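You operate a simulated robot arm through the tools that you are given. There is no shell and no other tool.

You run a simulated robot arm. Do the job below in one go: nothing can be reset, and whatever is moved stays where it is left.

## Task
Tighten the block's three nuts with the torque wrench, the middle one first.
Fine: stop when it gives, pointers on green; the wrench goes back on the tool board.

Only the result counts: the job must be done as asked and must still hold three seconds after the hand-in. Knocking over, shifting, dropping, spilling or breaking anything else fails it.

## Robot
A 6-joint arm with a three-finger gripper, fixed in place. Base frame: the origin is on the floor under the middle of its stand, x ahead of it, y to its left, z up; the work surface is at about z = 0.9. Lengths are in m, angles in degrees, forces in N, time in s.
It reaches about 1.213 m from its shoulder. Its first joint turns from -166.0 to 166.0 degrees. Payload 4.89 kg.
The tool frame sits at the grasp point between the pads (the TCP): z along the fingers, y along the line on which they close. The tips reach 0.03 m beyond it. The gripper opens to 0.164 m; its body begins 0.125 m behind the TCP.
Orientation is told as [roll, pitch, yaw] about the base's x, y, z axes, in that order, counted from this pose: with the fingers straight down and closing along the base's y, the tool's x points along the base's -x, its y along +y and its z along -z.

## Interface
- The arm moves only by the tool arm_command. Its argument "targets" is a list of rows, each an object (a shift or turn left out is 0, a gripper value left out holds the last) with "rotation": the turn, a rotation vector about the base's x, y, z in degrees, a list of three; "xyz": the shift along the base's x, y, z in m, a list of three; "grip": the gripper command, from -1 (shut) to 1 (fully open), values between in proportion. In form: [{"rotation": [rx, ry, rz], "xyz": [tx, ty, tz], "grip": grip}, ...]. A call has 1 to 20 rows; each row shifts and turns the commanded pose from where the row before left it. A row lasts 0.2 s, in which the tool goes at most 0.05 m and 8.6 degrees; a call with a longer step from one row to the next is refused whole, and so is a gripper value outside its range. A pose out of reach is approached as far as the arm can. The call stops where the force on the tool passes 40 N (or 10 N more than at its start, if that is more) or the arm is blocked; 0.2 s more then pass. Each finger travels about 0.108 m/s and halts on what it meets, pressing with about 34 N; the grip force reading is that of the motor and also rises with nothing between the fingers. The clock runs only during rows and for 0.2 s after the last one: add rows that do not move to give the fingers time. The reply holds the time, the measured pose of the TCP, the force on the tool along the base axes, the opening and the grip force, in the units named above and with some noise, with the torque about the TCP (base axes, N m) and any sound that the robot's microphone picked up.
- Cameras (640 x 400 px; columns grow to the right, rows downward): "scene" is fixed at [0.3993, -0.4974, 1.5177]; the picture's right is [0.83, -0.56, 0.00], its down [-0.25, -0.37, -0.89] and it looks along [0.50, 0.74, -0.45] (base axes); focal length 375 px, centre (320, 200). "wrist" rides on the gripper at [0.076, -0.002, -0.152] in the tool frame; the picture's right is [0.02, 1.00, 0.00], its down [-0.88, 0.02, -0.47] and it looks along [-0.47, 0.01, 0.88] (tool axes); focal length 247 px, centre (320, 200). There is no depth. A picture from a camera that has moved, and an enlarged one, comes with that camera's place and axes in the base frame and with its lens.
- snapshot(camera): a new picture of that camera. The clock stands still meanwhile.
- move_column(by): moves the trunk up (or, below 0, down) by that many m; the arm rides with it, the base frame stays. It gives what a move gives, with no picture.
- enlarge(camera, box): a new picture of the part [left, top, right, bottom] of that camera's present view, enlarged. The clock stands still meanwhile.
- job_done(): hands the job in; it is judged then, once.

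Places have to be worked out from the pictures, the camera data and where the tool is seen. Open the gripper and draw the arm clear of the work before you hand the job in, unless the task says otherwise.

The tools are called after "Emit:" as name(argument=value, ...) on one line, values as JSON. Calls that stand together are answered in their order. arm_command: Moves the arm, as the interface text tells. Its arguments: {"type":"object","properties":{"targets":{"type":"array","items":{"type":"object","properties":{"rotation":{"type":"array","items":{"type":"number"}},"xyz":{"type":"array","items":{"type":"number"}},"grip":{"type":"number"}}}}},"required":["targets"]} The other tools are called the same way: move_column (by) moves the trunk up or down; snapshot (camera) takes a picture; enlarge (camera, box) takes an enlarged picture of a part of a camera's view; job_done () hands the job in.

At the start:

```text
time: 0.0
tcp_pos: [0.6219, 0.1645, 1.1855]
orientation: [0.0, 0.0, 0.0]
ft_force: [0.6, 0.6, 0.6]
moment: [-0.01, 0.04, -0.01]
width: 0.164
finger_force: 0.0
trunk travel left (down, up): [-0.175, 0.215]
```

scene: 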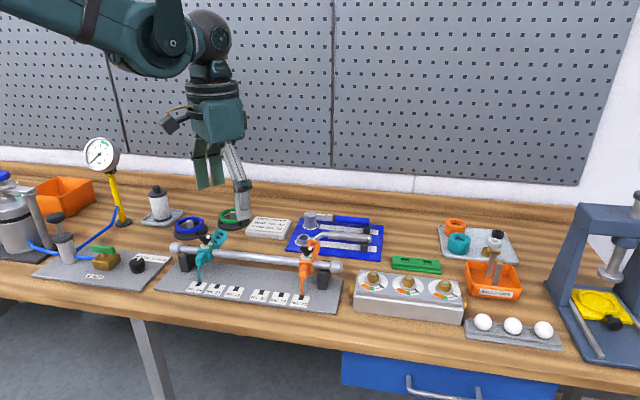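
wrist: 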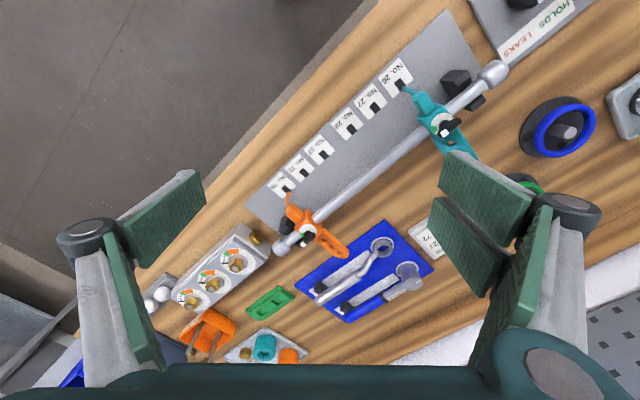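

I start by looking closely at the block with the nuts and the blue tool board, before moving anything.

Emit:
enlarge(camera="scene", box=[340, 250, 480, 337])

Emit:
enlarge(camera="scene", box=[270, 200, 400, 281])

Emit:
enlarge(camera="wrist", box=[140, 200, 460, 400])

```text
4.57 times, centred on (410, 294) of scene
camera zoom: at [0.3993, -0.4974, 1.5177], right [0.83, -0.56, 0.0], down [-0.25, -0.37, -0.89], along [0.5, 0.74, -0.45], focal length 1714 px, centre (-91, -227)
```

zoom: 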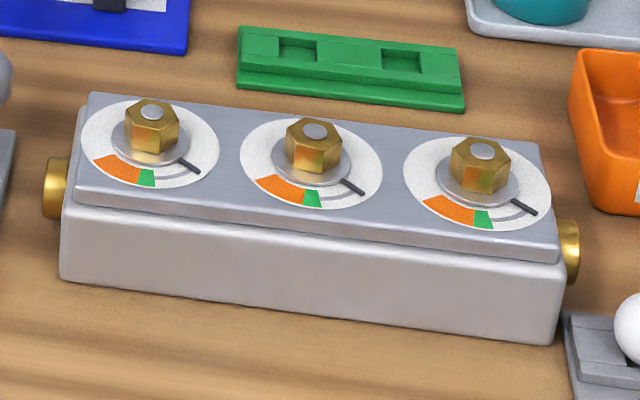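

```text
4.92 times, centred on (335, 240) of scene
camera zoom: at [0.3993, -0.4974, 1.5177], right [0.83, -0.56, 0.0], down [-0.25, -0.37, -0.89], along [0.5, 0.74, -0.45], focal length 1846 px, centre (246, 1)
```

zoom: 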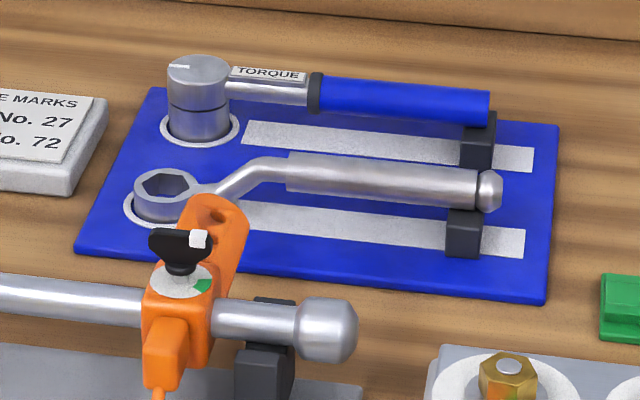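

```text
2.00 times, centred on (300, 300) of wrist
camera zoom: at [0.545, 0.1626, 1.3377], right [-0.02, 1.0, 0.0], down [0.88, 0.02, 0.47], along [0.47, 0.01, -0.88], focal length 494 px, centre (360, 0)
```

zoom: 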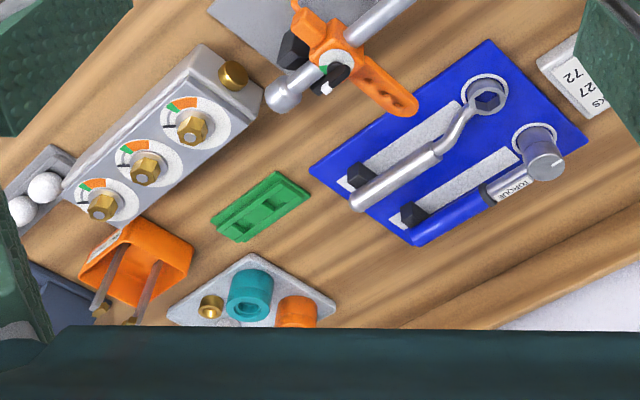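

The torque wrench (blue handle, "TORQUE" label) is the rear tool on the board: its head is near (0.945, 0.367) and its handle end near (1.08, 0.24), so the handle points at about -44°. I move above the board and turn the gripper to match, so I can look straight at it.

Emit:
arm_command(targets=[{"xyz": [0.0385, 0.0269, 0], "rotation": [0, 0, -5.5]}, {"xyz": [0.0385, 0.0269, 0], "rotation": [0, 0, -5.5]}, {"xyz": [0.0385, 0.0269, 0], "rotation": [0, 0, -5.5]}, {"xyz": [0.0385, 0.0269, 0], "rotation": [0, 0, -5.5]}, {"xyz": [0.0385, 0.0269, 0], "rotation": [0, 0, -5.5]}, {"xyz": [0.0385, 0.0269, 0], "rotation": [0, 0, -5.5]}, {"xyz": [0.0385, 0.0269, 0], "rotation": [0, 0, -5.5]}, {"xyz": [0.0385, 0.0269, 0], "rotation": [0, 0, -5.5]}, {}, {}])

```text
time: 2.2
tcp_pos: [0.9296, 0.3804, 1.1849]
orientation: [0.1, -0.1, -44.1]
ft_force: [0.1, 0.9, 0.0]
moment: [-0.03, 0.07, -0.01]
width: 0.1642
finger_force: 0.1
trunk travel left (down, up): [-0.175, 0.215]
```

The arm reached the pose without trouble; now I look at the board from above.

Emit:
snapshot(camera="wrist")

Emit:
snapshot(camera="scene")

```text
taken
camera wrist: at [0.8742, 0.4323, 1.3382], right [0.68, 0.73, 0.0], down [0.65, -0.6, 0.47], along [0.35, -0.32, -0.88], focal length 247 px, centre (320, 200)
```

wrist: 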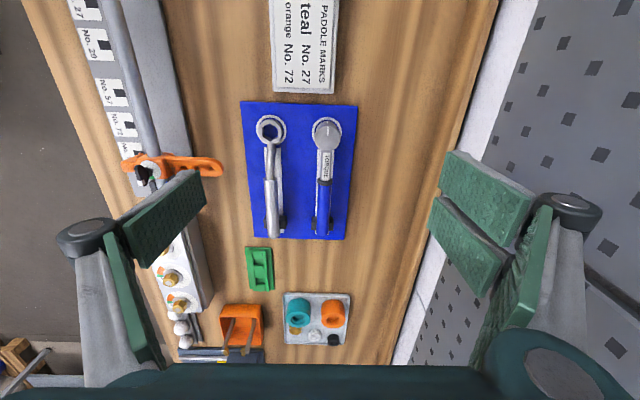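

```text
taken
```

scene: 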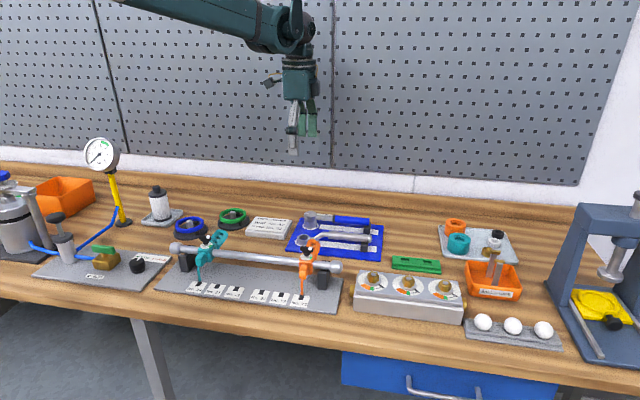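

Emit:
enlarge(camera="wrist", box=[220, 90, 380, 250])

Emit:
enlarge(camera="wrist", box=[140, 220, 240, 345])

```text
2.50 times, centred on (300, 170) of wrist
camera zoom: at [0.8742, 0.4323, 1.3382], right [0.68, 0.73, 0.0], down [0.65, -0.6, 0.47], along [0.35, -0.32, -0.88], focal length 617 px, centre (370, 275)
```

zoom: 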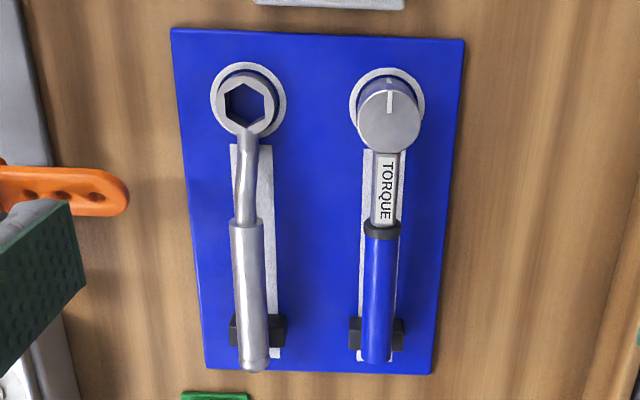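

```text
3.20 times, centred on (190, 282) of wrist
camera zoom: at [0.8742, 0.4323, 1.3382], right [0.68, 0.73, 0.0], down [0.65, -0.6, 0.47], along [0.35, -0.32, -0.88], focal length 790 px, centre (736, -64)
```

zoom: 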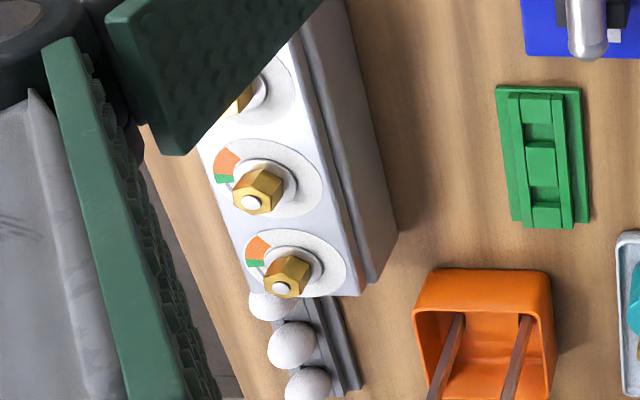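

The torque wrench's head axis is at about (0.953, 0.375) with its top at z≈0.951, and the handle points at about -44.6°. I take a closer, well-centred look at the head with the wrist camera. I will use the same camera offset over the nuts later, so errors cancel.

Emit:
arm_command(targets=[{"xyz": [-0.0122, 0.0179, -0.0283], "rotation": [0, 0, -0.3]}, {"xyz": [-0.0122, 0.0179, -0.0283], "rotation": [0, 0, -0.3]}, {"xyz": [-0.0122, 0.0179, -0.0283], "rotation": [0, 0, -0.3]}, {}, {}])

Emit:
snapshot(camera="wrist")

Emit:
enlarge(camera="wrist", box=[240, 150, 400, 250])

```text
time: 3.4
tcp_pos: [0.8932, 0.436, 1.0987]
orientation: [-0.1, 0.0, -45.0]
ft_force: [0.1, 1.0, 0.0]
moment: [0.0, 0.0, -0.04]
width: 0.1642
finger_force: 0.1
trunk travel left (down, up): [-0.175, 0.215]
```

```text
taken
camera wrist: at [0.8375, 0.4871, 1.2525], right [0.69, 0.72, 0.0], down [0.64, -0.61, 0.47], along [0.34, -0.33, -0.88], focal length 247 px, centre (320, 200)
```

wrist: 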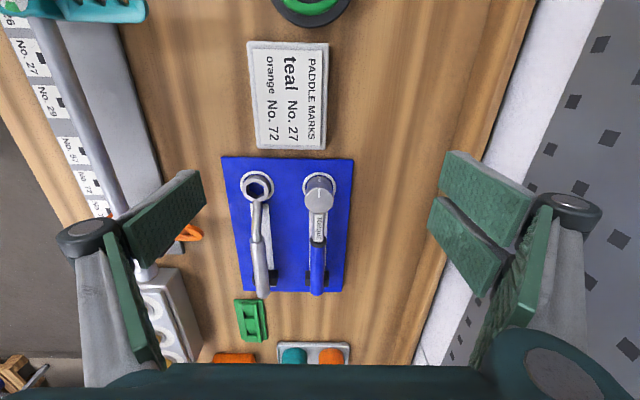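

```text
4.00 times, centred on (320, 200) of wrist
camera zoom: at [0.8375, 0.4871, 1.2525], right [0.69, 0.72, 0.0], down [0.64, -0.61, 0.47], along [0.34, -0.33, -0.88], focal length 988 px, centre (320, 200)
```

zoom: 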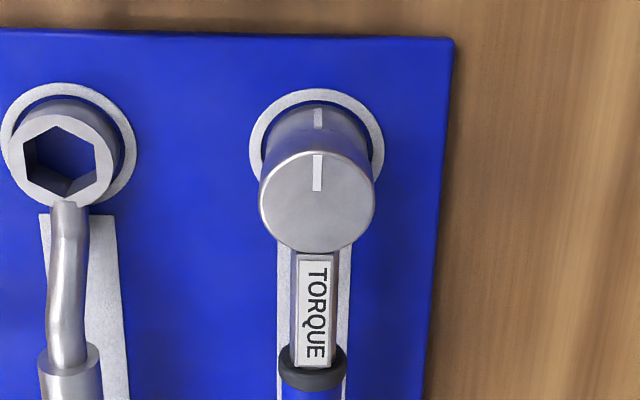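

The head axis is confirmed at (0.953, 0.375) and the handle lies along -45°, with the whole bench turned by -45°. Next I move to the same relative viewpoint over the middle nut, estimated at (0.95, -0.045), keeping high above everything.

Emit:
arm_command(targets=[{"xyz": [0, -0.02, 0.027]}, {"xyz": [0, -0.045, 0]}, {"xyz": [0, -0.045, 0]}, {"xyz": [0, -0.045, 0]}, {"xyz": [0, -0.045, 0]}, {"xyz": [0, -0.045, 0]}, {"xyz": [0, -0.045, 0]}, {"xyz": [0, -0.045, 0]}, {"xyz": [0, -0.045, 0]}, {"xyz": [-0.003, -0.04, 0]}, {}, {}])

Emit:
snapshot(camera="wrist")

Emit:
enlarge(camera="wrist", box=[240, 150, 400, 250])

```text
time: 6.0
tcp_pos: [0.8879, 0.0137, 1.1277]
orientation: [-0.1, 0.1, -44.9]
ft_force: [-0.3, -0.4, -0.1]
moment: [0.1, 0.03, 0.01]
width: 0.1638
finger_force: 0.1
trunk travel left (down, up): [-0.175, 0.215]
```

```text
taken
camera wrist: at [0.8322, 0.0659, 1.2802], right [0.69, 0.72, 0.0], down [0.64, -0.61, 0.47], along [0.34, -0.33, -0.88], focal length 247 px, centre (320, 200)
```

wrist: 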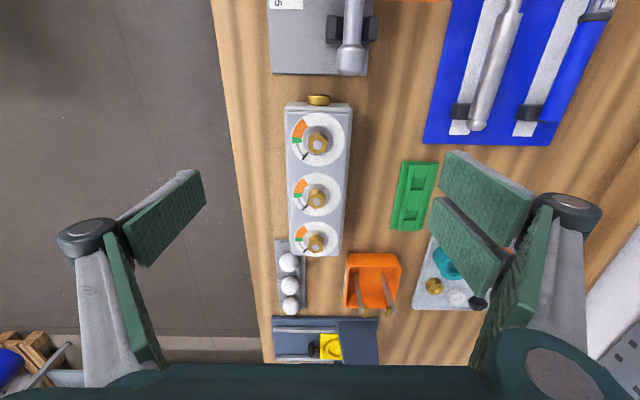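

```text
4.00 times, centred on (320, 200) of wrist
camera zoom: at [0.8322, 0.0659, 1.2802], right [0.69, 0.72, 0.0], down [0.64, -0.61, 0.47], along [0.34, -0.33, -0.88], focal length 988 px, centre (320, 200)
```

zoom: 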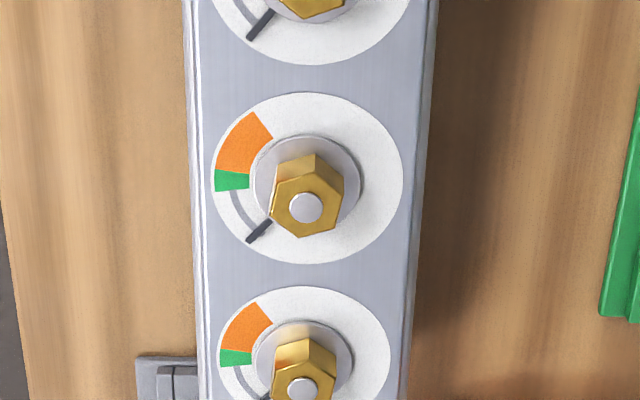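

I can see the dials: pointer at lower left, then grey arc, green, orange going clockwise. I zoom in on each nut for its exact position and hex orientation.

Emit:
enlarge(camera="wrist", box=[290, 170, 346, 218])

Emit:
enlarge(camera="wrist", box=[284, 108, 356, 168])

Emit:
enlarge(camera="wrist", box=[290, 218, 346, 260])

Emit:
enlarge(camera="scene", box=[380, 260, 436, 300])

```text
8.33 times, centred on (318, 194) of wrist
camera zoom: at [0.8322, 0.0659, 1.2802], right [0.69, 0.72, 0.0], down [0.64, -0.61, 0.47], along [0.34, -0.33, -0.88], focal length 2058 px, centre (337, 250)
```

zoom: 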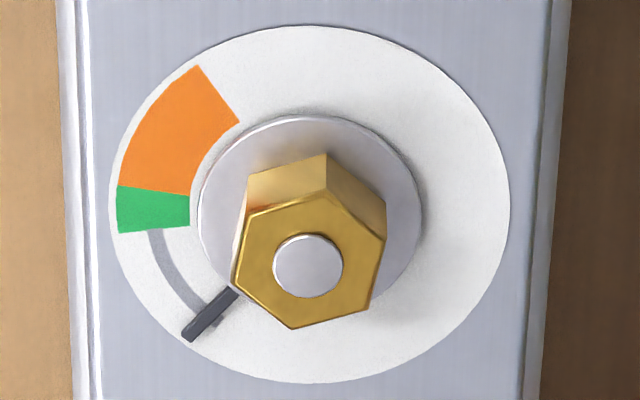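

```text
6.67 times, centred on (320, 138) of wrist
camera zoom: at [0.8322, 0.0659, 1.2802], right [0.69, 0.72, 0.0], down [0.64, -0.61, 0.47], along [0.34, -0.33, -0.88], focal length 1646 px, centre (320, 613)
```

zoom: 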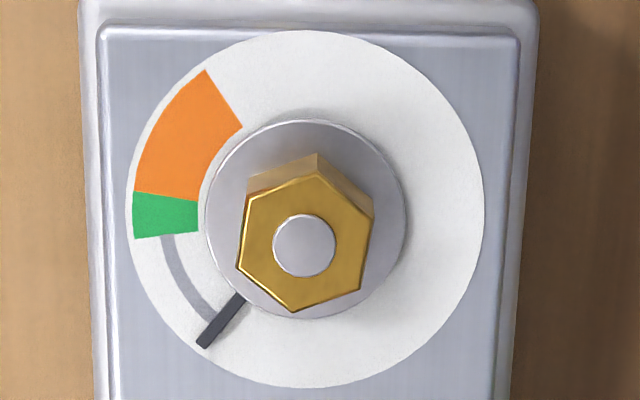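

```text
9.52 times, centred on (318, 239) of wrist
camera zoom: at [0.8322, 0.0659, 1.2802], right [0.69, 0.72, 0.0], down [0.64, -0.61, 0.47], along [0.34, -0.33, -0.88], focal length 2352 px, centre (339, -171)
```

zoom: 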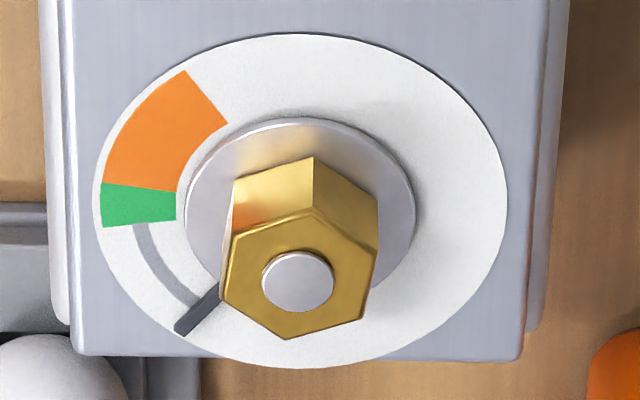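

```text
10.00 times, centred on (408, 280) of scene
camera zoom: at [0.3993, -0.4974, 1.5177], right [0.83, -0.56, 0.0], down [-0.25, -0.37, -0.89], along [0.5, 0.74, -0.45], focal length 3750 px, centre (-560, -600)
```

zoom: 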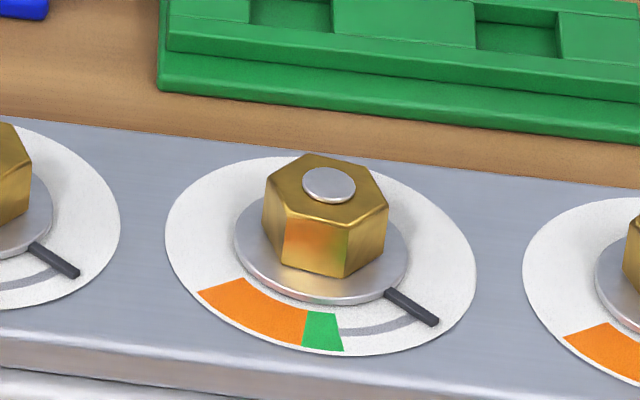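

All three nuts sit along the -45° line with hex corners near +6° (mod 60°). Each pointer is at about -83° and the green is centred on about -132°, so each nut needs roughly 49° clockwise. I now take a straight-down (nadir) view of the nuts so that height errors drop out.

Emit:
arm_command(targets=[{"xyz": [0.0289, -0.0293, 0]}, {"xyz": [0.0289, -0.0293, 0]}, {"xyz": [0.0289, -0.0293, 0]}, {"xyz": [0.0289, -0.0293, 0]}, {}, {}, {}])

Emit:
snapshot(camera="wrist")

Emit:
enlarge(camera="wrist", box=[240, 0, 400, 140])

Emit:
enlarge(camera="wrist", box=[292, 44, 348, 94])

```text
time: 7.6
tcp_pos: [1.0051, -0.1022, 1.126]
orientation: [0.1, 0.0, -44.8]
ft_force: [0.2, -0.8, 1.1]
moment: [-0.03, -0.01, 0.01]
width: 0.1639
finger_force: 0.0
trunk travel left (down, up): [-0.175, 0.215]
```

```text
taken
camera wrist: at [0.9498, -0.0509, 1.2797], right [0.69, 0.72, 0.0], down [0.64, -0.61, 0.47], along [0.34, -0.33, -0.88], focal length 247 px, centre (320, 200)
```

wrist: 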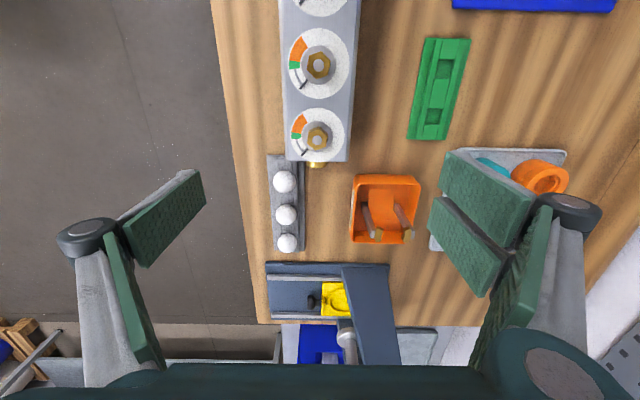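

```text
2.86 times, centred on (320, 70) of wrist
camera zoom: at [0.9498, -0.0509, 1.2797], right [0.69, 0.72, 0.0], down [0.64, -0.61, 0.47], along [0.34, -0.33, -0.88], focal length 706 px, centre (320, 571)
```

zoom: 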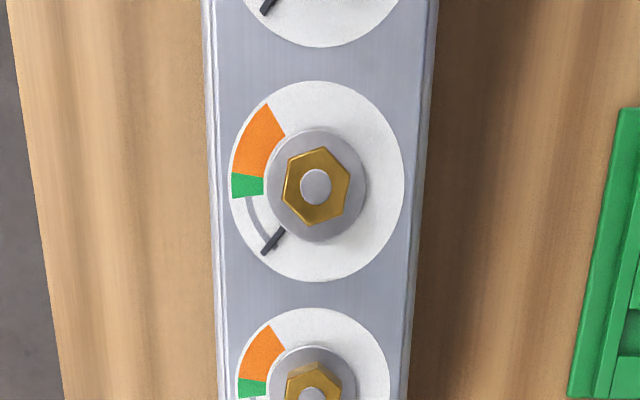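

```text
8.00 times, centred on (320, 69) of wrist
camera zoom: at [0.9498, -0.0509, 1.2797], right [0.69, 0.72, 0.0], down [0.64, -0.61, 0.47], along [0.34, -0.33, -0.88], focal length 1976 px, centre (320, 1248)
```

zoom: 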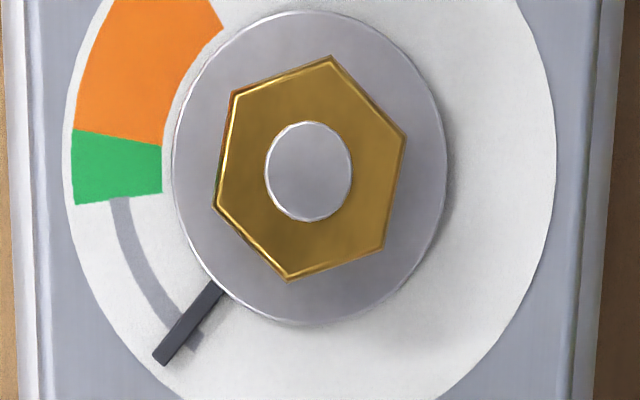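

At nadir the middle nut's axis reads about (0.947, -0.050), with hex corners at about +4° mod 60 and about 24 mm across flats. I now take the matching straight-down view of the wrench head.

Emit:
arm_command(targets=[{"xyz": [0.0006, 0.0425, 0]}, {"xyz": [0.0006, 0.0425, 0]}, {"xyz": [0.0006, 0.0425, 0]}, {"xyz": [0.0006, 0.0425, 0]}, {"xyz": [0.0007, 0.0425, 0]}, {"xyz": [0.0007, 0.0425, 0]}, {"xyz": [0.0007, 0.0425, 0]}, {"xyz": [0.0007, 0.0425, 0]}, {"xyz": [0.0007, 0.0425, -0.013]}, {"xyz": [0.0007, 0.042, -0.014]}, {}, {}, {}])

Emit:
snapshot(camera="wrist")

Emit:
enlarge(camera="wrist", box=[292, 44, 348, 94])

Emit:
enlarge(camera="wrist", box=[240, 30, 400, 230])

```text
time: 10.4
tcp_pos: [1.0119, 0.3217, 1.0987]
orientation: [0.0, 0.0, -44.8]
ft_force: [0.0, -0.2, 1.3]
moment: [0.01, 0.01, -0.02]
width: 0.1644
finger_force: 0.1
trunk travel left (down, up): [-0.175, 0.215]
```

```text
taken
camera wrist: at [0.957, 0.3733, 1.2518], right [0.69, 0.72, 0.0], down [0.64, -0.61, 0.47], along [0.34, -0.33, -0.88], focal length 247 px, centre (320, 200)
```

wrist: 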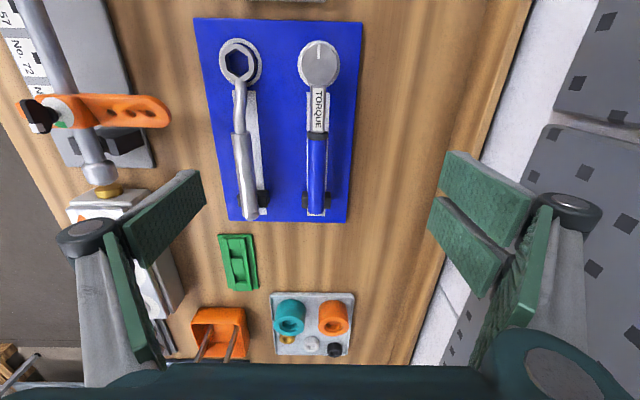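

```text
8.00 times, centred on (320, 69) of wrist
camera zoom: at [0.957, 0.3733, 1.2518], right [0.69, 0.72, 0.0], down [0.64, -0.61, 0.47], along [0.34, -0.33, -0.88], focal length 1976 px, centre (320, 1248)
```

zoom: 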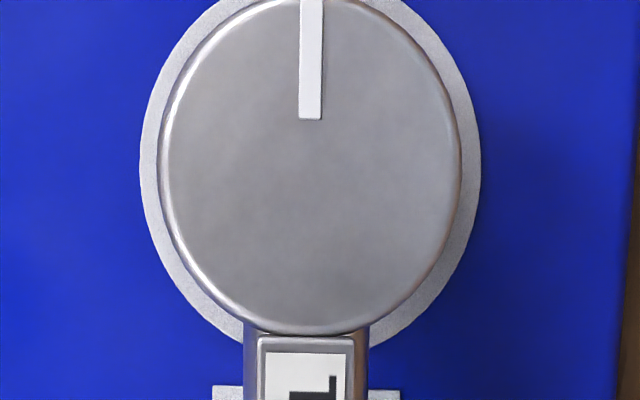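

```text
2.00 times, centred on (320, 130) of wrist
camera zoom: at [0.957, 0.3733, 1.2518], right [0.69, 0.72, 0.0], down [0.64, -0.61, 0.47], along [0.34, -0.33, -0.88], focal length 494 px, centre (320, 340)
```

zoom: 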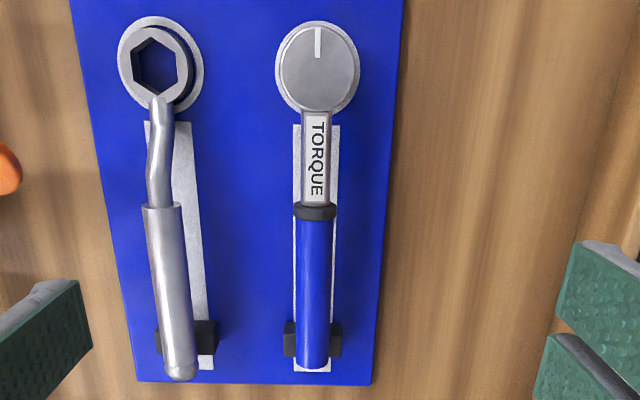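

In matching views the head appears 0.3 to 0.7 mm from where the nut appeared, so the nut lies at about (-0.0063, -0.4252) from the head. Next I narrow the gripper to about 0.08 m, to stay clear of the neighbouring ring wrench. I then move above the blue handle at 0.119 m from the head axis and come down part of the way.

Emit:
arm_command(targets=[{"xyz": [0.0126, -0.015, 0], "grip": -0.03, "rotation": [0, 0, -0.1]}, {"xyz": [0.0126, -0.0151, 0]}, {}, {}, {"xyz": [0, 0, -0.04]}, {"xyz": [0, 0, -0.04]}, {}, {}])

Emit:
snapshot(camera="wrist")

Emit:
enlarge(camera="scene", box=[240, 150, 420, 270])

```text
time: 12.2
tcp_pos: [1.0374, 0.2901, 1.0186]
orientation: [0.0, 0.0, -45.0]
ft_force: [1.0, 1.0, -0.9]
moment: [-0.01, 0.04, 0.0]
width: 0.0797
finger_force: 0.0
trunk travel left (down, up): [-0.175, 0.215]
```

```text
taken
camera wrist: at [0.9822, 0.342, 1.1722], right [0.69, 0.72, 0.0], down [0.64, -0.61, 0.47], along [0.34, -0.33, -0.88], focal length 247 px, centre (320, 200)
```

wrist: 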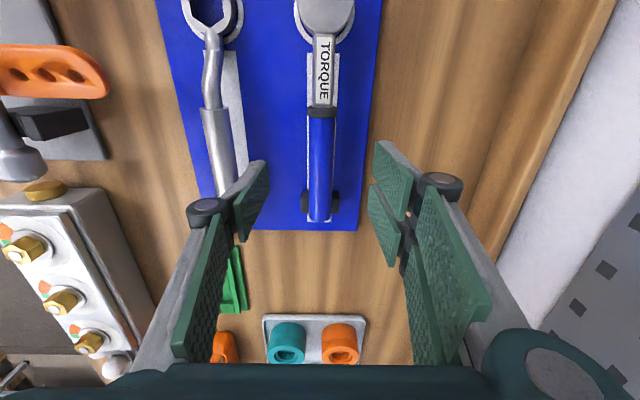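

```text
3.33 times, centred on (330, 210) of scene
camera zoom: at [0.3993, -0.4974, 1.5177], right [0.83, -0.56, 0.0], down [-0.25, -0.37, -0.89], along [0.5, 0.74, -0.45], focal length 1250 px, centre (287, 167)
```

zoom: 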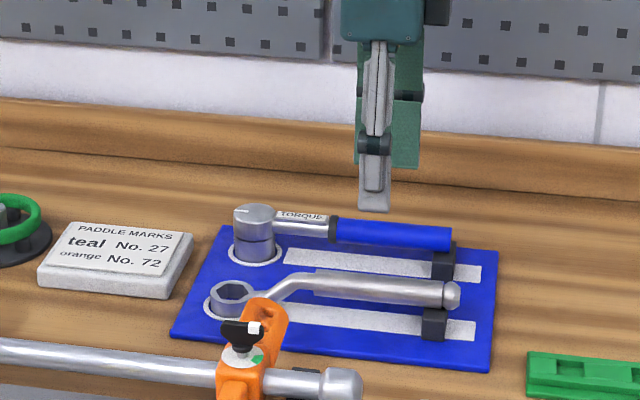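

The fingers straddle the handle cleanly and the left finger clears the ring wrench by about 17 mm. I lower to z≈0.947, then close with waiting rows.

Emit:
arm_command(targets=[{"xyz": [0, 0, -0.0184]}, {"xyz": [0, 0, -0.0184]}, {"xyz": [0, 0, -0.0184]}, {"xyz": [0, 0, -0.0184]}, {}, {}])

Emit:
snapshot(camera="wrist")

Emit:
enlarge(camera="scene", box=[270, 180, 390, 260])

```text
time: 13.6
tcp_pos: [1.0387, 0.2906, 0.9461]
orientation: [0.0, 0.0, -45.0]
ft_force: [0.0, 0.2, -0.3]
moment: [-0.03, 0.03, -0.04]
width: 0.0798
finger_force: 0.1
trunk travel left (down, up): [-0.175, 0.215]
```

```text
taken
camera wrist: at [0.983, 0.3425, 1.0989], right [0.69, 0.72, 0.0], down [0.64, -0.61, 0.47], along [0.34, -0.33, -0.88], focal length 247 px, centre (320, 200)
```

wrist: 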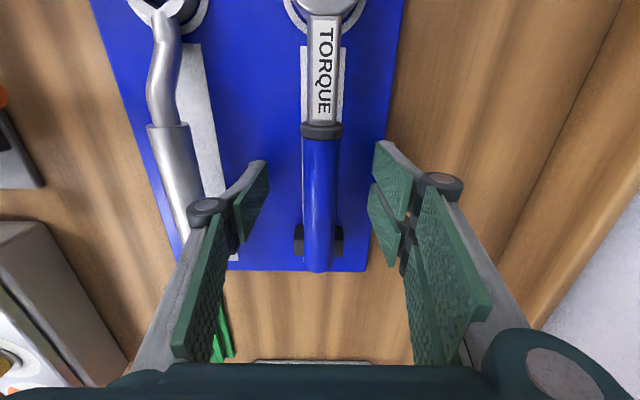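

```text
5.00 times, centred on (330, 220) of scene
camera zoom: at [0.3993, -0.4974, 1.5177], right [0.83, -0.56, 0.0], down [-0.25, -0.37, -0.89], along [0.5, 0.74, -0.45], focal length 1875 px, centre (270, 100)
```

zoom: 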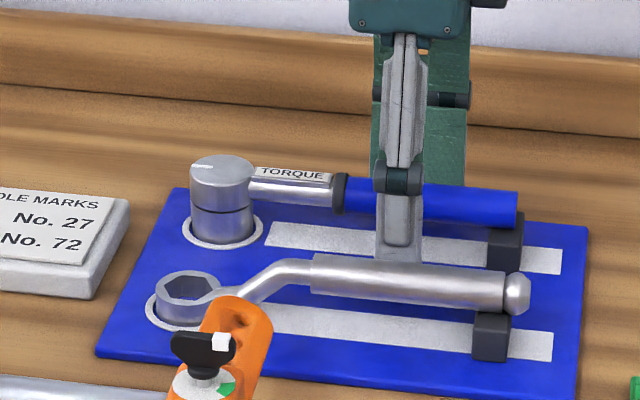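

The handle is centred between the pads and nothing is touching. I close the gripper.

Emit:
arm_command(targets=[{"grip": -1}, {"grip": -1}, {"grip": -1}, {"grip": -1}, {"grip": -1}])

```text
time: 14.8
tcp_pos: [1.038, 0.2904, 0.9455]
orientation: [0.0, 0.0, -44.9]
ft_force: [1.2, 0.7, -0.9]
moment: [0.12, 0.14, -0.09]
width: 0.0223
finger_force: 33.5
trunk travel left (down, up): [-0.175, 0.215]
```

The grip is firm (opening 22 mm, 33.5 N). I lift straight up 40 mm and check that the wrench stays level.

Emit:
arm_command(targets=[{"xyz": [0, 0, 0.005]}, {"xyz": [0, 0, 0.01]}, {"xyz": [0, 0, 0.01]}, {"xyz": [0, 0, 0.015]}, {}, {}])

Emit:
enlarge(camera="scene", box=[270, 180, 390, 260])

Emit:
snapshot(camera="wrist")

```text
time: 16.2
tcp_pos: [1.0361, 0.2903, 0.9859]
orientation: [0.0, 0.0, -44.9]
ft_force: [-0.6, 0.2, -3.7]
moment: [-0.07, -0.13, 0.0]
width: 0.0223
finger_force: 33.9
trunk travel left (down, up): [-0.175, 0.215]
```

```text
5.00 times, centred on (330, 220) of scene
camera zoom: at [0.3993, -0.4974, 1.5177], right [0.83, -0.56, 0.0], down [-0.25, -0.37, -0.89], along [0.5, 0.74, -0.45], focal length 1875 px, centre (270, 100)
```

zoom: 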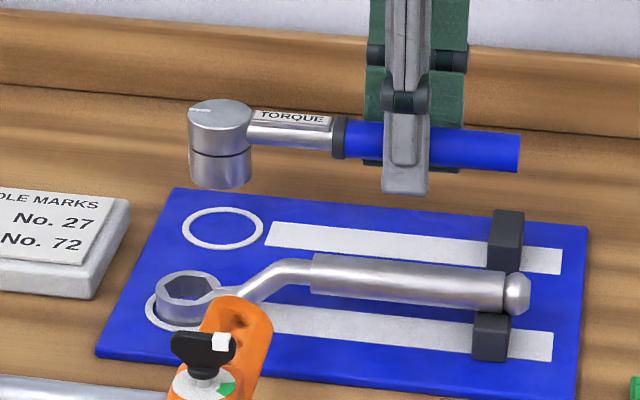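

```text
taken
camera wrist: at [0.9825, 0.3428, 1.1389], right [0.69, 0.72, 0.0], down [0.64, -0.61, 0.47], along [0.34, -0.33, -0.88], focal length 247 px, centre (320, 200)
```

wrist: 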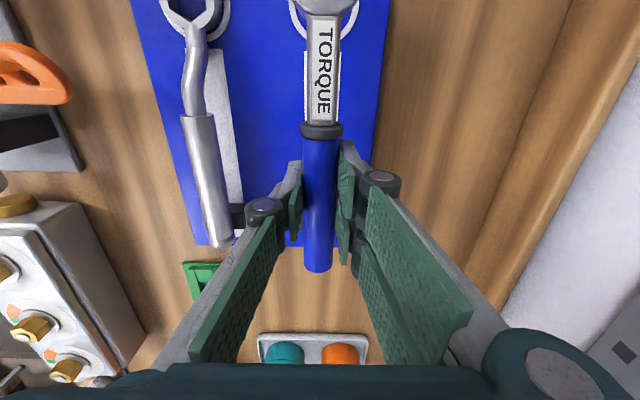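

The wrench lifts level, with no droop. Before going to the nuts I want to see how the socket's hex is turned relative to the handle. I carry it up to an open area near the scene camera and will tilt it about the handle axis so that its underside shows.

Emit:
arm_command(targets=[{"xyz": [0, 0, 0.04]}, {"xyz": [0, 0, 0.04]}, {"xyz": [0, 0, 0.04]}, {"xyz": [0, 0, 0.04]}, {"xyz": [-0.026, -0.022, 0.03]}, {"xyz": [-0.026, -0.022, 0.03]}, {"xyz": [-0.026, -0.022, 0.03]}, {"xyz": [-0.026, -0.022, 0.03]}, {"xyz": [-0.026, -0.022, 0.03]}, {"xyz": [-0.026, -0.022, 0.03]}, {"xyz": [-0.026, -0.022, 0.03]}, {"xyz": [-0.026, -0.022, 0.03]}, {"xyz": [-0.026, -0.022, 0.03]}, {"xyz": [-0.026, -0.022, 0.03]}, {"xyz": [-0.027, -0.021, 0]}, {}, {}])

Emit:
snapshot(camera="scene")

```text
time: 19.8
tcp_pos: [0.7493, 0.0491, 1.4465]
orientation: [0.0, 0.1, -44.9]
ft_force: [0.1, -0.9, -2.2]
moment: [-0.07, -0.18, -0.03]
width: 0.0225
finger_force: 33.8
trunk travel left (down, up): [-0.175, 0.215]
```

```text
taken
```

scene: 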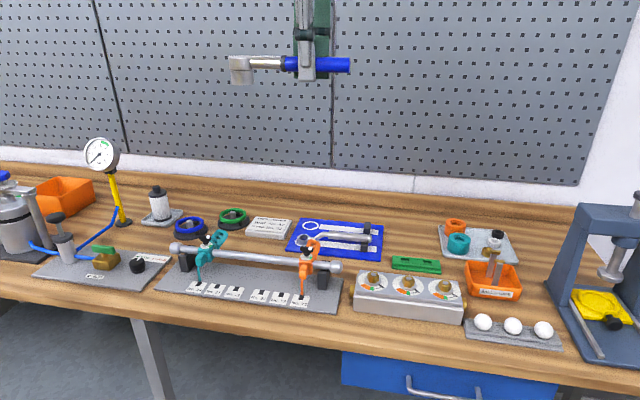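

The wrench is now high and clear of everything. I tilt it 45° about the handle axis, with the TCP fixed, to show the socket opening.

Emit:
arm_command(targets=[{"rotation": [-5.3, 5.3, 0]}, {"rotation": [-5.3, 5.3, 0]}, {"rotation": [-5.3, 5.3, 0]}, {"rotation": [-5.3, 5.3, 0]}, {"rotation": [-5.3, 5.3, 0]}, {"rotation": [-5.3, 5.3, 0]}, {}, {}])

Emit:
snapshot(camera="scene")

Emit:
enlarge(camera="scene", box=[205, 35, 285, 105])

```text
time: 21.6
tcp_pos: [0.7521, 0.0437, 1.4457]
orientation: [-31.9, -1.0, -44.5]
ft_force: [0.8, 0.6, -2.7]
moment: [-0.09, -0.14, 0.01]
width: 0.0225
finger_force: 34.3
out of reach, approached as far as the arm can: row 5, 6
trunk travel left (down, up): [-0.175, 0.215]
```

```text
taken
```

scene: 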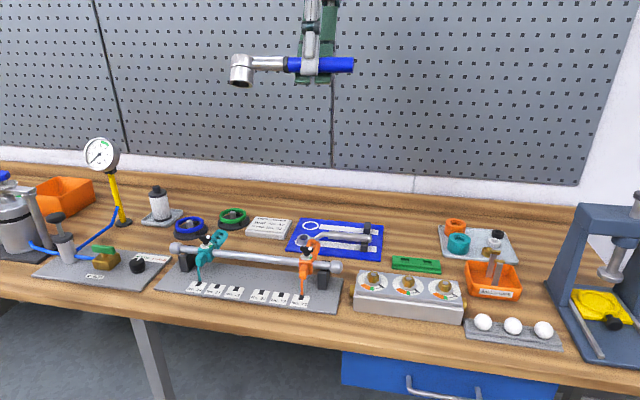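

```text
5.71 times, centred on (245, 70) of scene
camera zoom: at [0.3993, -0.4974, 1.5177], right [0.83, -0.56, 0.0], down [-0.25, -0.37, -0.89], along [0.5, 0.74, -0.45], focal length 2143 px, centre (749, 943)
```

zoom: 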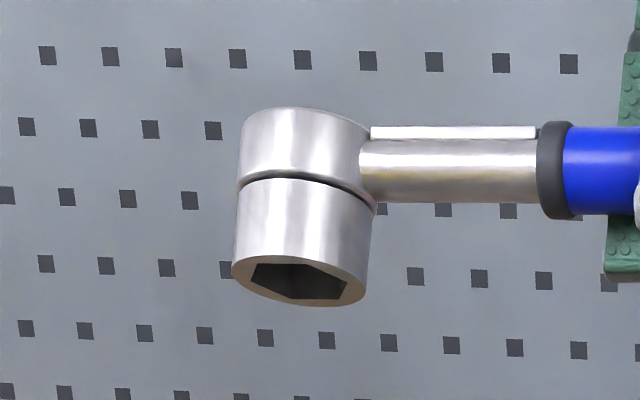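

The tilt stopped at about 32° (arm limit), but the hex opening is already visible. I zoom in on it.

Emit:
enlarge(camera="scene", box=[231, 62, 255, 92])

Emit:
enlarge(camera="scene", box=[225, 45, 295, 95])

```text
13.33 times, centred on (243, 77) of scene
camera zoom: at [0.3993, -0.4974, 1.5177], right [0.83, -0.56, 0.0], down [-0.25, -0.37, -0.89], along [0.5, 0.74, -0.45], focal length 5000 px, centre (1347, 1840)
```

zoom: 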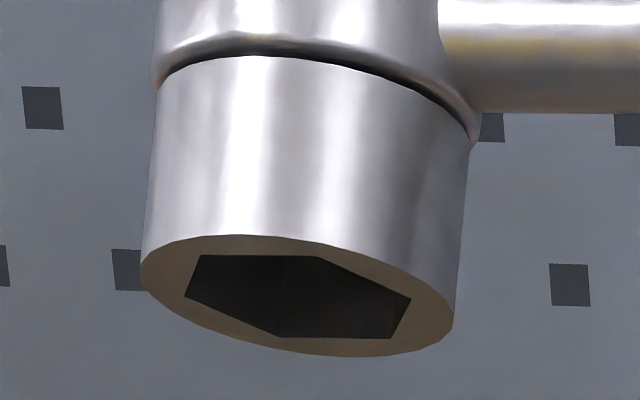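

```text
8.00 times, centred on (260, 70) of scene
camera zoom: at [0.3993, -0.4974, 1.5177], right [0.83, -0.56, 0.0], down [-0.25, -0.37, -0.89], along [0.5, 0.74, -0.45], focal length 3000 px, centre (800, 1240)
```

zoom: 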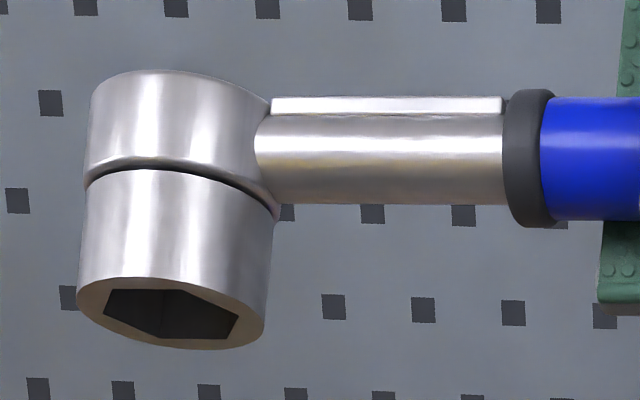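

The socket's hex corners lie exactly on the handle line (0° mod 60), with a corner radius of about 15.1 mm against the nut's 14.1 mm. So the handle must point at about 64.5° to fit the middle nut, then sweep clockwise to about 15°. I undo the tilt and check the pose.

Emit:
arm_command(targets=[{"rotation": [5.3, -5.3, 0]}, {"rotation": [5.3, -5.3, 0]}, {"rotation": [5.3, -5.3, 0]}, {"rotation": [5.3, -5.3, 0]}, {}, {}])

```text
time: 23.0
tcp_pos: [0.7519, 0.0427, 1.4465]
orientation: [-1.9, -1.3, -45.0]
ft_force: [-0.2, -0.1, -2.9]
moment: [-0.09, -0.15, 0.0]
width: 0.0221
finger_force: 34.1
trunk travel left (down, up): [-0.175, 0.215]
```

The tilt is nearly undone; a residual roll and pitch of about -1.9°/-1.3° remains because the arm had clamped the pose. I correct it and average a few readings.

Emit:
arm_command(targets=[{"rotation": [2.26, -0.42, 0]}, {}, {}])

Emit:
arm_command(targets=[{}])

Emit:
arm_command(targets=[{}])

Emit:
arm_command(targets=[{}])

```text
time: 23.8
tcp_pos: [0.7518, 0.0424, 1.4458]
orientation: [0.1, 0.1, -45.1]
ft_force: [0.1, 0.3, -3.3]
moment: [-0.07, -0.12, -0.01]
width: 0.0222
finger_force: 34.3
trunk travel left (down, up): [-0.175, 0.215]
```

```text
time: 24.2
tcp_pos: [0.7521, 0.0444, 1.4455]
orientation: [0.1, 0.1, -45.0]
ft_force: [0.0, 0.9, -2.6]
moment: [-0.13, -0.13, -0.03]
width: 0.0224
finger_force: 34.0
trunk travel left (down, up): [-0.175, 0.215]
```

```text
time: 24.6
tcp_pos: [0.7524, 0.0431, 1.4459]
orientation: [0.0, 0.0, -45.0]
ft_force: [-0.5, 0.2, -3.4]
moment: [-0.14, -0.14, 0.03]
width: 0.0225
finger_force: 33.9
trunk travel left (down, up): [-0.175, 0.215]
```

```text
time: 25.0
tcp_pos: [0.7518, 0.0431, 1.4464]
orientation: [-0.1, 0.1, -45.1]
ft_force: [-0.1, -0.3, -3.2]
moment: [-0.14, -0.12, 0.02]
width: 0.0224
finger_force: 33.6
trunk travel left (down, up): [-0.175, 0.215]
```

Averaged, the TCP is at about (0.7526, 0.0427, 1.447) in the frame of my earlier measurements, and the wrench is level. I now swing the handle to +64.5° and carry the head above the middle nut, stopping high for a visual check.

Emit:
arm_command(targets=[{"xyz": [0.01756, 0.00101, -0.0212], "rotation": [0, 0, 7.82]}, {"xyz": [0.01756, 0.00101, -0.0212], "rotation": [0, 0, 7.82]}, {"xyz": [0.01756, 0.00101, -0.0212], "rotation": [0, 0, 7.82]}, {"xyz": [0.01756, 0.00101, -0.0212], "rotation": [0, 0, 7.82]}, {"xyz": [0.01756, 0.00101, -0.0212], "rotation": [0, 0, 7.82]}, {"xyz": [0.01756, 0.00101, -0.0212], "rotation": [0, 0, 7.82]}, {"xyz": [0.01756, 0.00101, -0.0212], "rotation": [0, 0, 7.82]}, {"xyz": [0.01756, 0.00101, -0.0212], "rotation": [0, 0, 7.82]}, {"xyz": [0.01756, 0.00101, -0.0212], "rotation": [0, 0, 7.82]}, {"xyz": [0.01756, 0.00101, -0.0212], "rotation": [0, 0, 7.82]}, {"xyz": [0.01756, 0.00101, -0.0212], "rotation": [0, 0, 7.82]}, {"xyz": [0.01756, 0.00101, -0.0212], "rotation": [0, 0, 7.82]}, {"xyz": [0.01756, 0.00101, -0.0212], "rotation": [0, 0, 7.82]}, {"xyz": [0.01762, 0.00097, -0.0214], "rotation": [0, 0, 7.84]}, {}, {}])

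Emit:
arm_command(targets=[{}])

Emit:
arm_command(targets=[{}])

Emit:
snapshot(camera="scene")

Emit:
enlarge(camera="scene", box=[350, 180, 470, 310])

Emit:
snapshot(camera="wrist")

```text
time: 28.4
tcp_pos: [0.998, 0.0571, 1.1487]
orientation: [0.0, 0.1, 64.6]
ft_force: [0.5, 1.0, -3.8]
moment: [0.15, -0.04, -0.01]
width: 0.0221
finger_force: 34.1
trunk travel left (down, up): [-0.175, 0.215]
```

```text
time: 28.8
tcp_pos: [0.9977, 0.0573, 1.1507]
orientation: [0.0, 0.1, 64.4]
ft_force: [-0.1, 1.4, -3.4]
moment: [0.14, -0.07, 0.02]
width: 0.0224
finger_force: 34.3
trunk travel left (down, up): [-0.175, 0.215]
```

```text
time: 29.2
tcp_pos: [0.9974, 0.057, 1.1493]
orientation: [0.0, 0.1, 64.5]
ft_force: [0.8, -0.5, -3.0]
moment: [0.15, -0.05, 0.01]
width: 0.0224
finger_force: 34.2
trunk travel left (down, up): [-0.175, 0.215]
```

```text
taken
```

scene: 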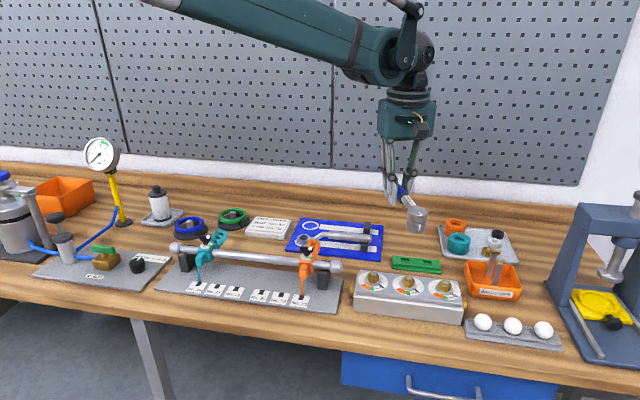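

```text
3.08 times, centred on (410, 245) of scene
camera zoom: at [0.3993, -0.4974, 1.5177], right [0.83, -0.56, 0.0], down [-0.25, -0.37, -0.89], along [0.5, 0.74, -0.45], focal length 1154 px, centre (43, 62)
```

zoom: 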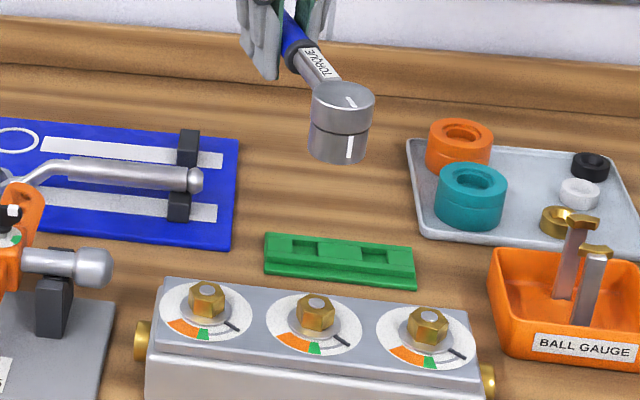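

```text
taken
camera wrist: at [0.9665, -0.0135, 1.3026], right [-0.91, 0.41, 0.0], down [0.36, 0.8, 0.47], along [0.19, 0.43, -0.88], focal length 247 px, centre (320, 200)
```

wrist: 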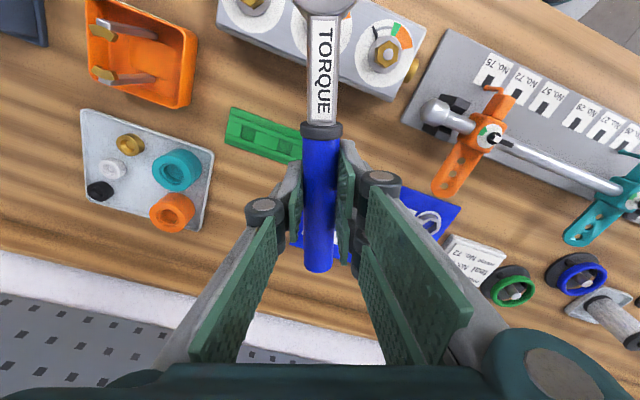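

The head is roughly above the middle nut with the handle at 64.5°. I lower it to about 18 mm above the stud and check the alignment with a strong scene zoom.

Emit:
arm_command(targets=[{"xyz": [0, 0, -0.04]}, {"xyz": [0, 0, -0.035]}, {"xyz": [0, 0, -0.025]}, {"xyz": [0, 0, -0.01]}, {}, {}])

Emit:
arm_command(targets=[{}])

Emit:
enlarge(camera="scene", box=[380, 240, 440, 302])

Emit:
enlarge(camera="scene", box=[340, 210, 480, 320])

```text
time: 30.6
tcp_pos: [0.9978, 0.0564, 1.0401]
orientation: [0.0, 0.1, 64.5]
ft_force: [0.2, -1.3, -3.4]
moment: [0.15, -0.06, 0.0]
width: 0.0223
finger_force: 34.2
trunk travel left (down, up): [-0.175, 0.215]
```

```text
time: 31.0
tcp_pos: [0.9996, 0.0574, 1.039]
orientation: [0.0, 0.1, 64.4]
ft_force: [-0.2, 0.7, -3.4]
moment: [0.16, -0.07, 0.01]
width: 0.0222
finger_force: 33.8
trunk travel left (down, up): [-0.175, 0.215]
```

```text
6.45 times, centred on (410, 271) of scene
camera zoom: at [0.3993, -0.4974, 1.5177], right [0.83, -0.56, 0.0], down [-0.25, -0.37, -0.89], along [0.5, 0.74, -0.45], focal length 2419 px, centre (-261, -258)
```

zoom: 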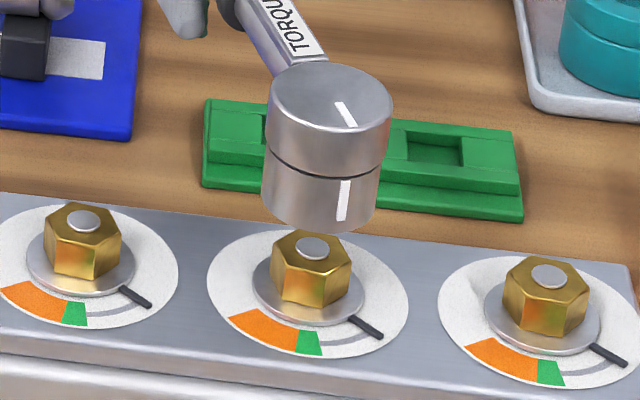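

```text
3.64 times, centred on (410, 265) of scene
camera zoom: at [0.3993, -0.4974, 1.5177], right [0.83, -0.56, 0.0], down [-0.25, -0.37, -0.89], along [0.5, 0.74, -0.45], focal length 1364 px, centre (-7, -36)
```

zoom: 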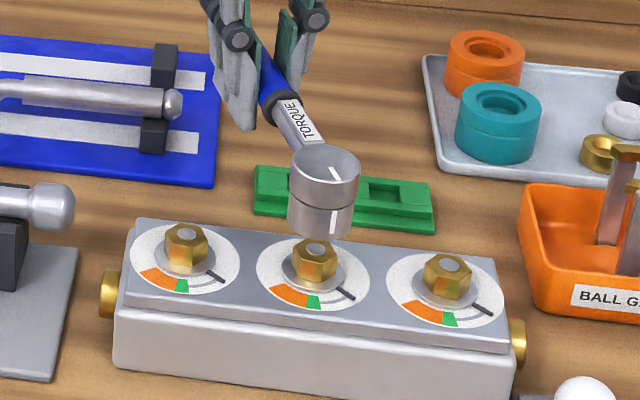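

Emit:
enlarge(camera="scene", box=[394, 244, 428, 282])

Emit:
enlarge(camera="scene", box=[394, 262, 428, 300])

```text
10.53 times, centred on (411, 263) of scene
camera zoom: at [0.3993, -0.4974, 1.5177], right [0.83, -0.56, 0.0], down [-0.25, -0.37, -0.89], along [0.5, 0.74, -0.45], focal length 3947 px, centre (-638, -463)
```

zoom: 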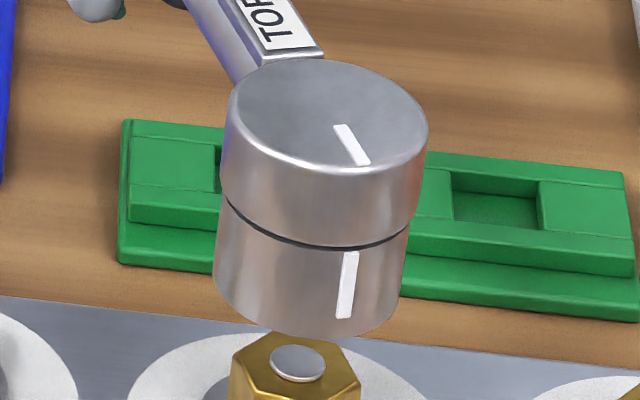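

```text
10.53 times, centred on (411, 281) of scene
camera zoom: at [0.3993, -0.4974, 1.5177], right [0.83, -0.56, 0.0], down [-0.25, -0.37, -0.89], along [0.5, 0.74, -0.45], focal length 3947 px, centre (-638, -653)
```

zoom: 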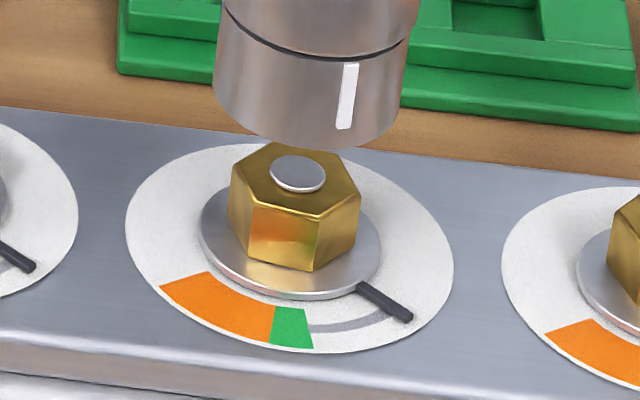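

Lateral alignment is within about 0.6 mm, but the depth from the scene camera is still uncertain by 1 to 2 mm. I apply a small correction and descend to a few mm above the stud, where the height ambiguity shrinks, then re-check.

Emit:
arm_command(targets=[{"xyz": [-0.0003, -0.0012, -0.008]}, {"xyz": [0, 0, -0.0074]}, {}, {}])

Emit:
arm_command(targets=[{}])

Emit:
enlarge(camera="scene", box=[394, 256, 428, 294])

Emit:
snapshot(camera="wrist")

```text
time: 32.0
tcp_pos: [0.9967, 0.0559, 1.0243]
orientation: [0.1, 0.1, 64.6]
ft_force: [0.3, -0.7, -3.7]
moment: [0.13, -0.05, 0.01]
width: 0.0223
finger_force: 34.1
trunk travel left (down, up): [-0.175, 0.215]
```

```text
time: 32.4
tcp_pos: [0.9974, 0.0555, 1.0239]
orientation: [0.0, 0.1, 64.4]
ft_force: [0.0, 0.5, -3.5]
moment: [0.16, -0.11, 0.0]
width: 0.0222
finger_force: 33.7
trunk travel left (down, up): [-0.175, 0.215]
```

```text
10.53 times, centred on (411, 275) of scene
camera zoom: at [0.3993, -0.4974, 1.5177], right [0.83, -0.56, 0.0], down [-0.25, -0.37, -0.89], along [0.5, 0.74, -0.45], focal length 3947 px, centre (-638, -590)
```

zoom: 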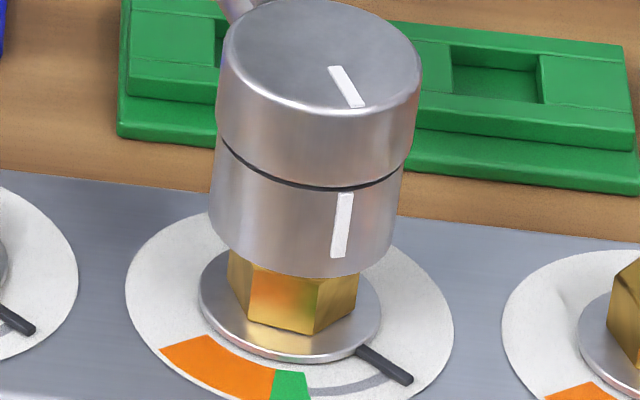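

```text
taken
camera wrist: at [0.966, -0.0145, 1.1771], right [-0.91, 0.41, 0.0], down [0.36, 0.8, 0.47], along [0.19, 0.43, -0.88], focal length 247 px, centre (320, 200)
```

wrist: 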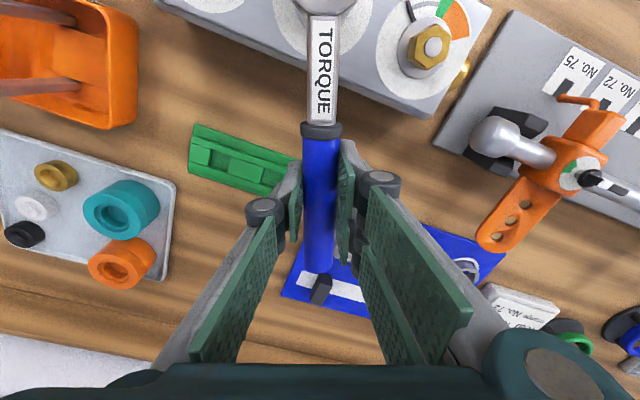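

The head's lower rim now sits almost exactly over the stud in the picture. I step down slowly in 1 to 2 mm steps and watch the force for the first contact.

Emit:
arm_command(targets=[{"xyz": [0, 0, -0.002]}, {"xyz": [0, 0, -0.002]}, {"xyz": [0, 0, -0.001]}, {}])

Emit:
arm_command(targets=[{"xyz": [0, 0, -0.001]}, {}])

Emit:
arm_command(targets=[{"xyz": [0, 0, -0.001]}, {}])

```text
time: 33.4
tcp_pos: [0.9972, 0.0561, 1.0182]
orientation: [0.0, 0.1, 64.6]
ft_force: [0.6, -0.6, -3.2]
moment: [0.14, -0.06, -0.01]
width: 0.0222
finger_force: 34.3
trunk travel left (down, up): [-0.175, 0.215]
```

```text
time: 34.0
tcp_pos: [0.9979, 0.056, 1.0176]
orientation: [0.0, 0.1, 64.5]
ft_force: [-0.6, 0.0, -3.3]
moment: [0.19, -0.05, -0.02]
width: 0.0223
finger_force: 34.3
trunk travel left (down, up): [-0.175, 0.215]
```

```text
time: 34.6
tcp_pos: [0.9966, 0.0555, 1.0175]
orientation: [0.0, 0.1, 64.4]
ft_force: [0.2, -0.6, -3.8]
moment: [0.18, -0.06, -0.03]
width: 0.0222
finger_force: 33.8
trunk travel left (down, up): [-0.175, 0.215]
```

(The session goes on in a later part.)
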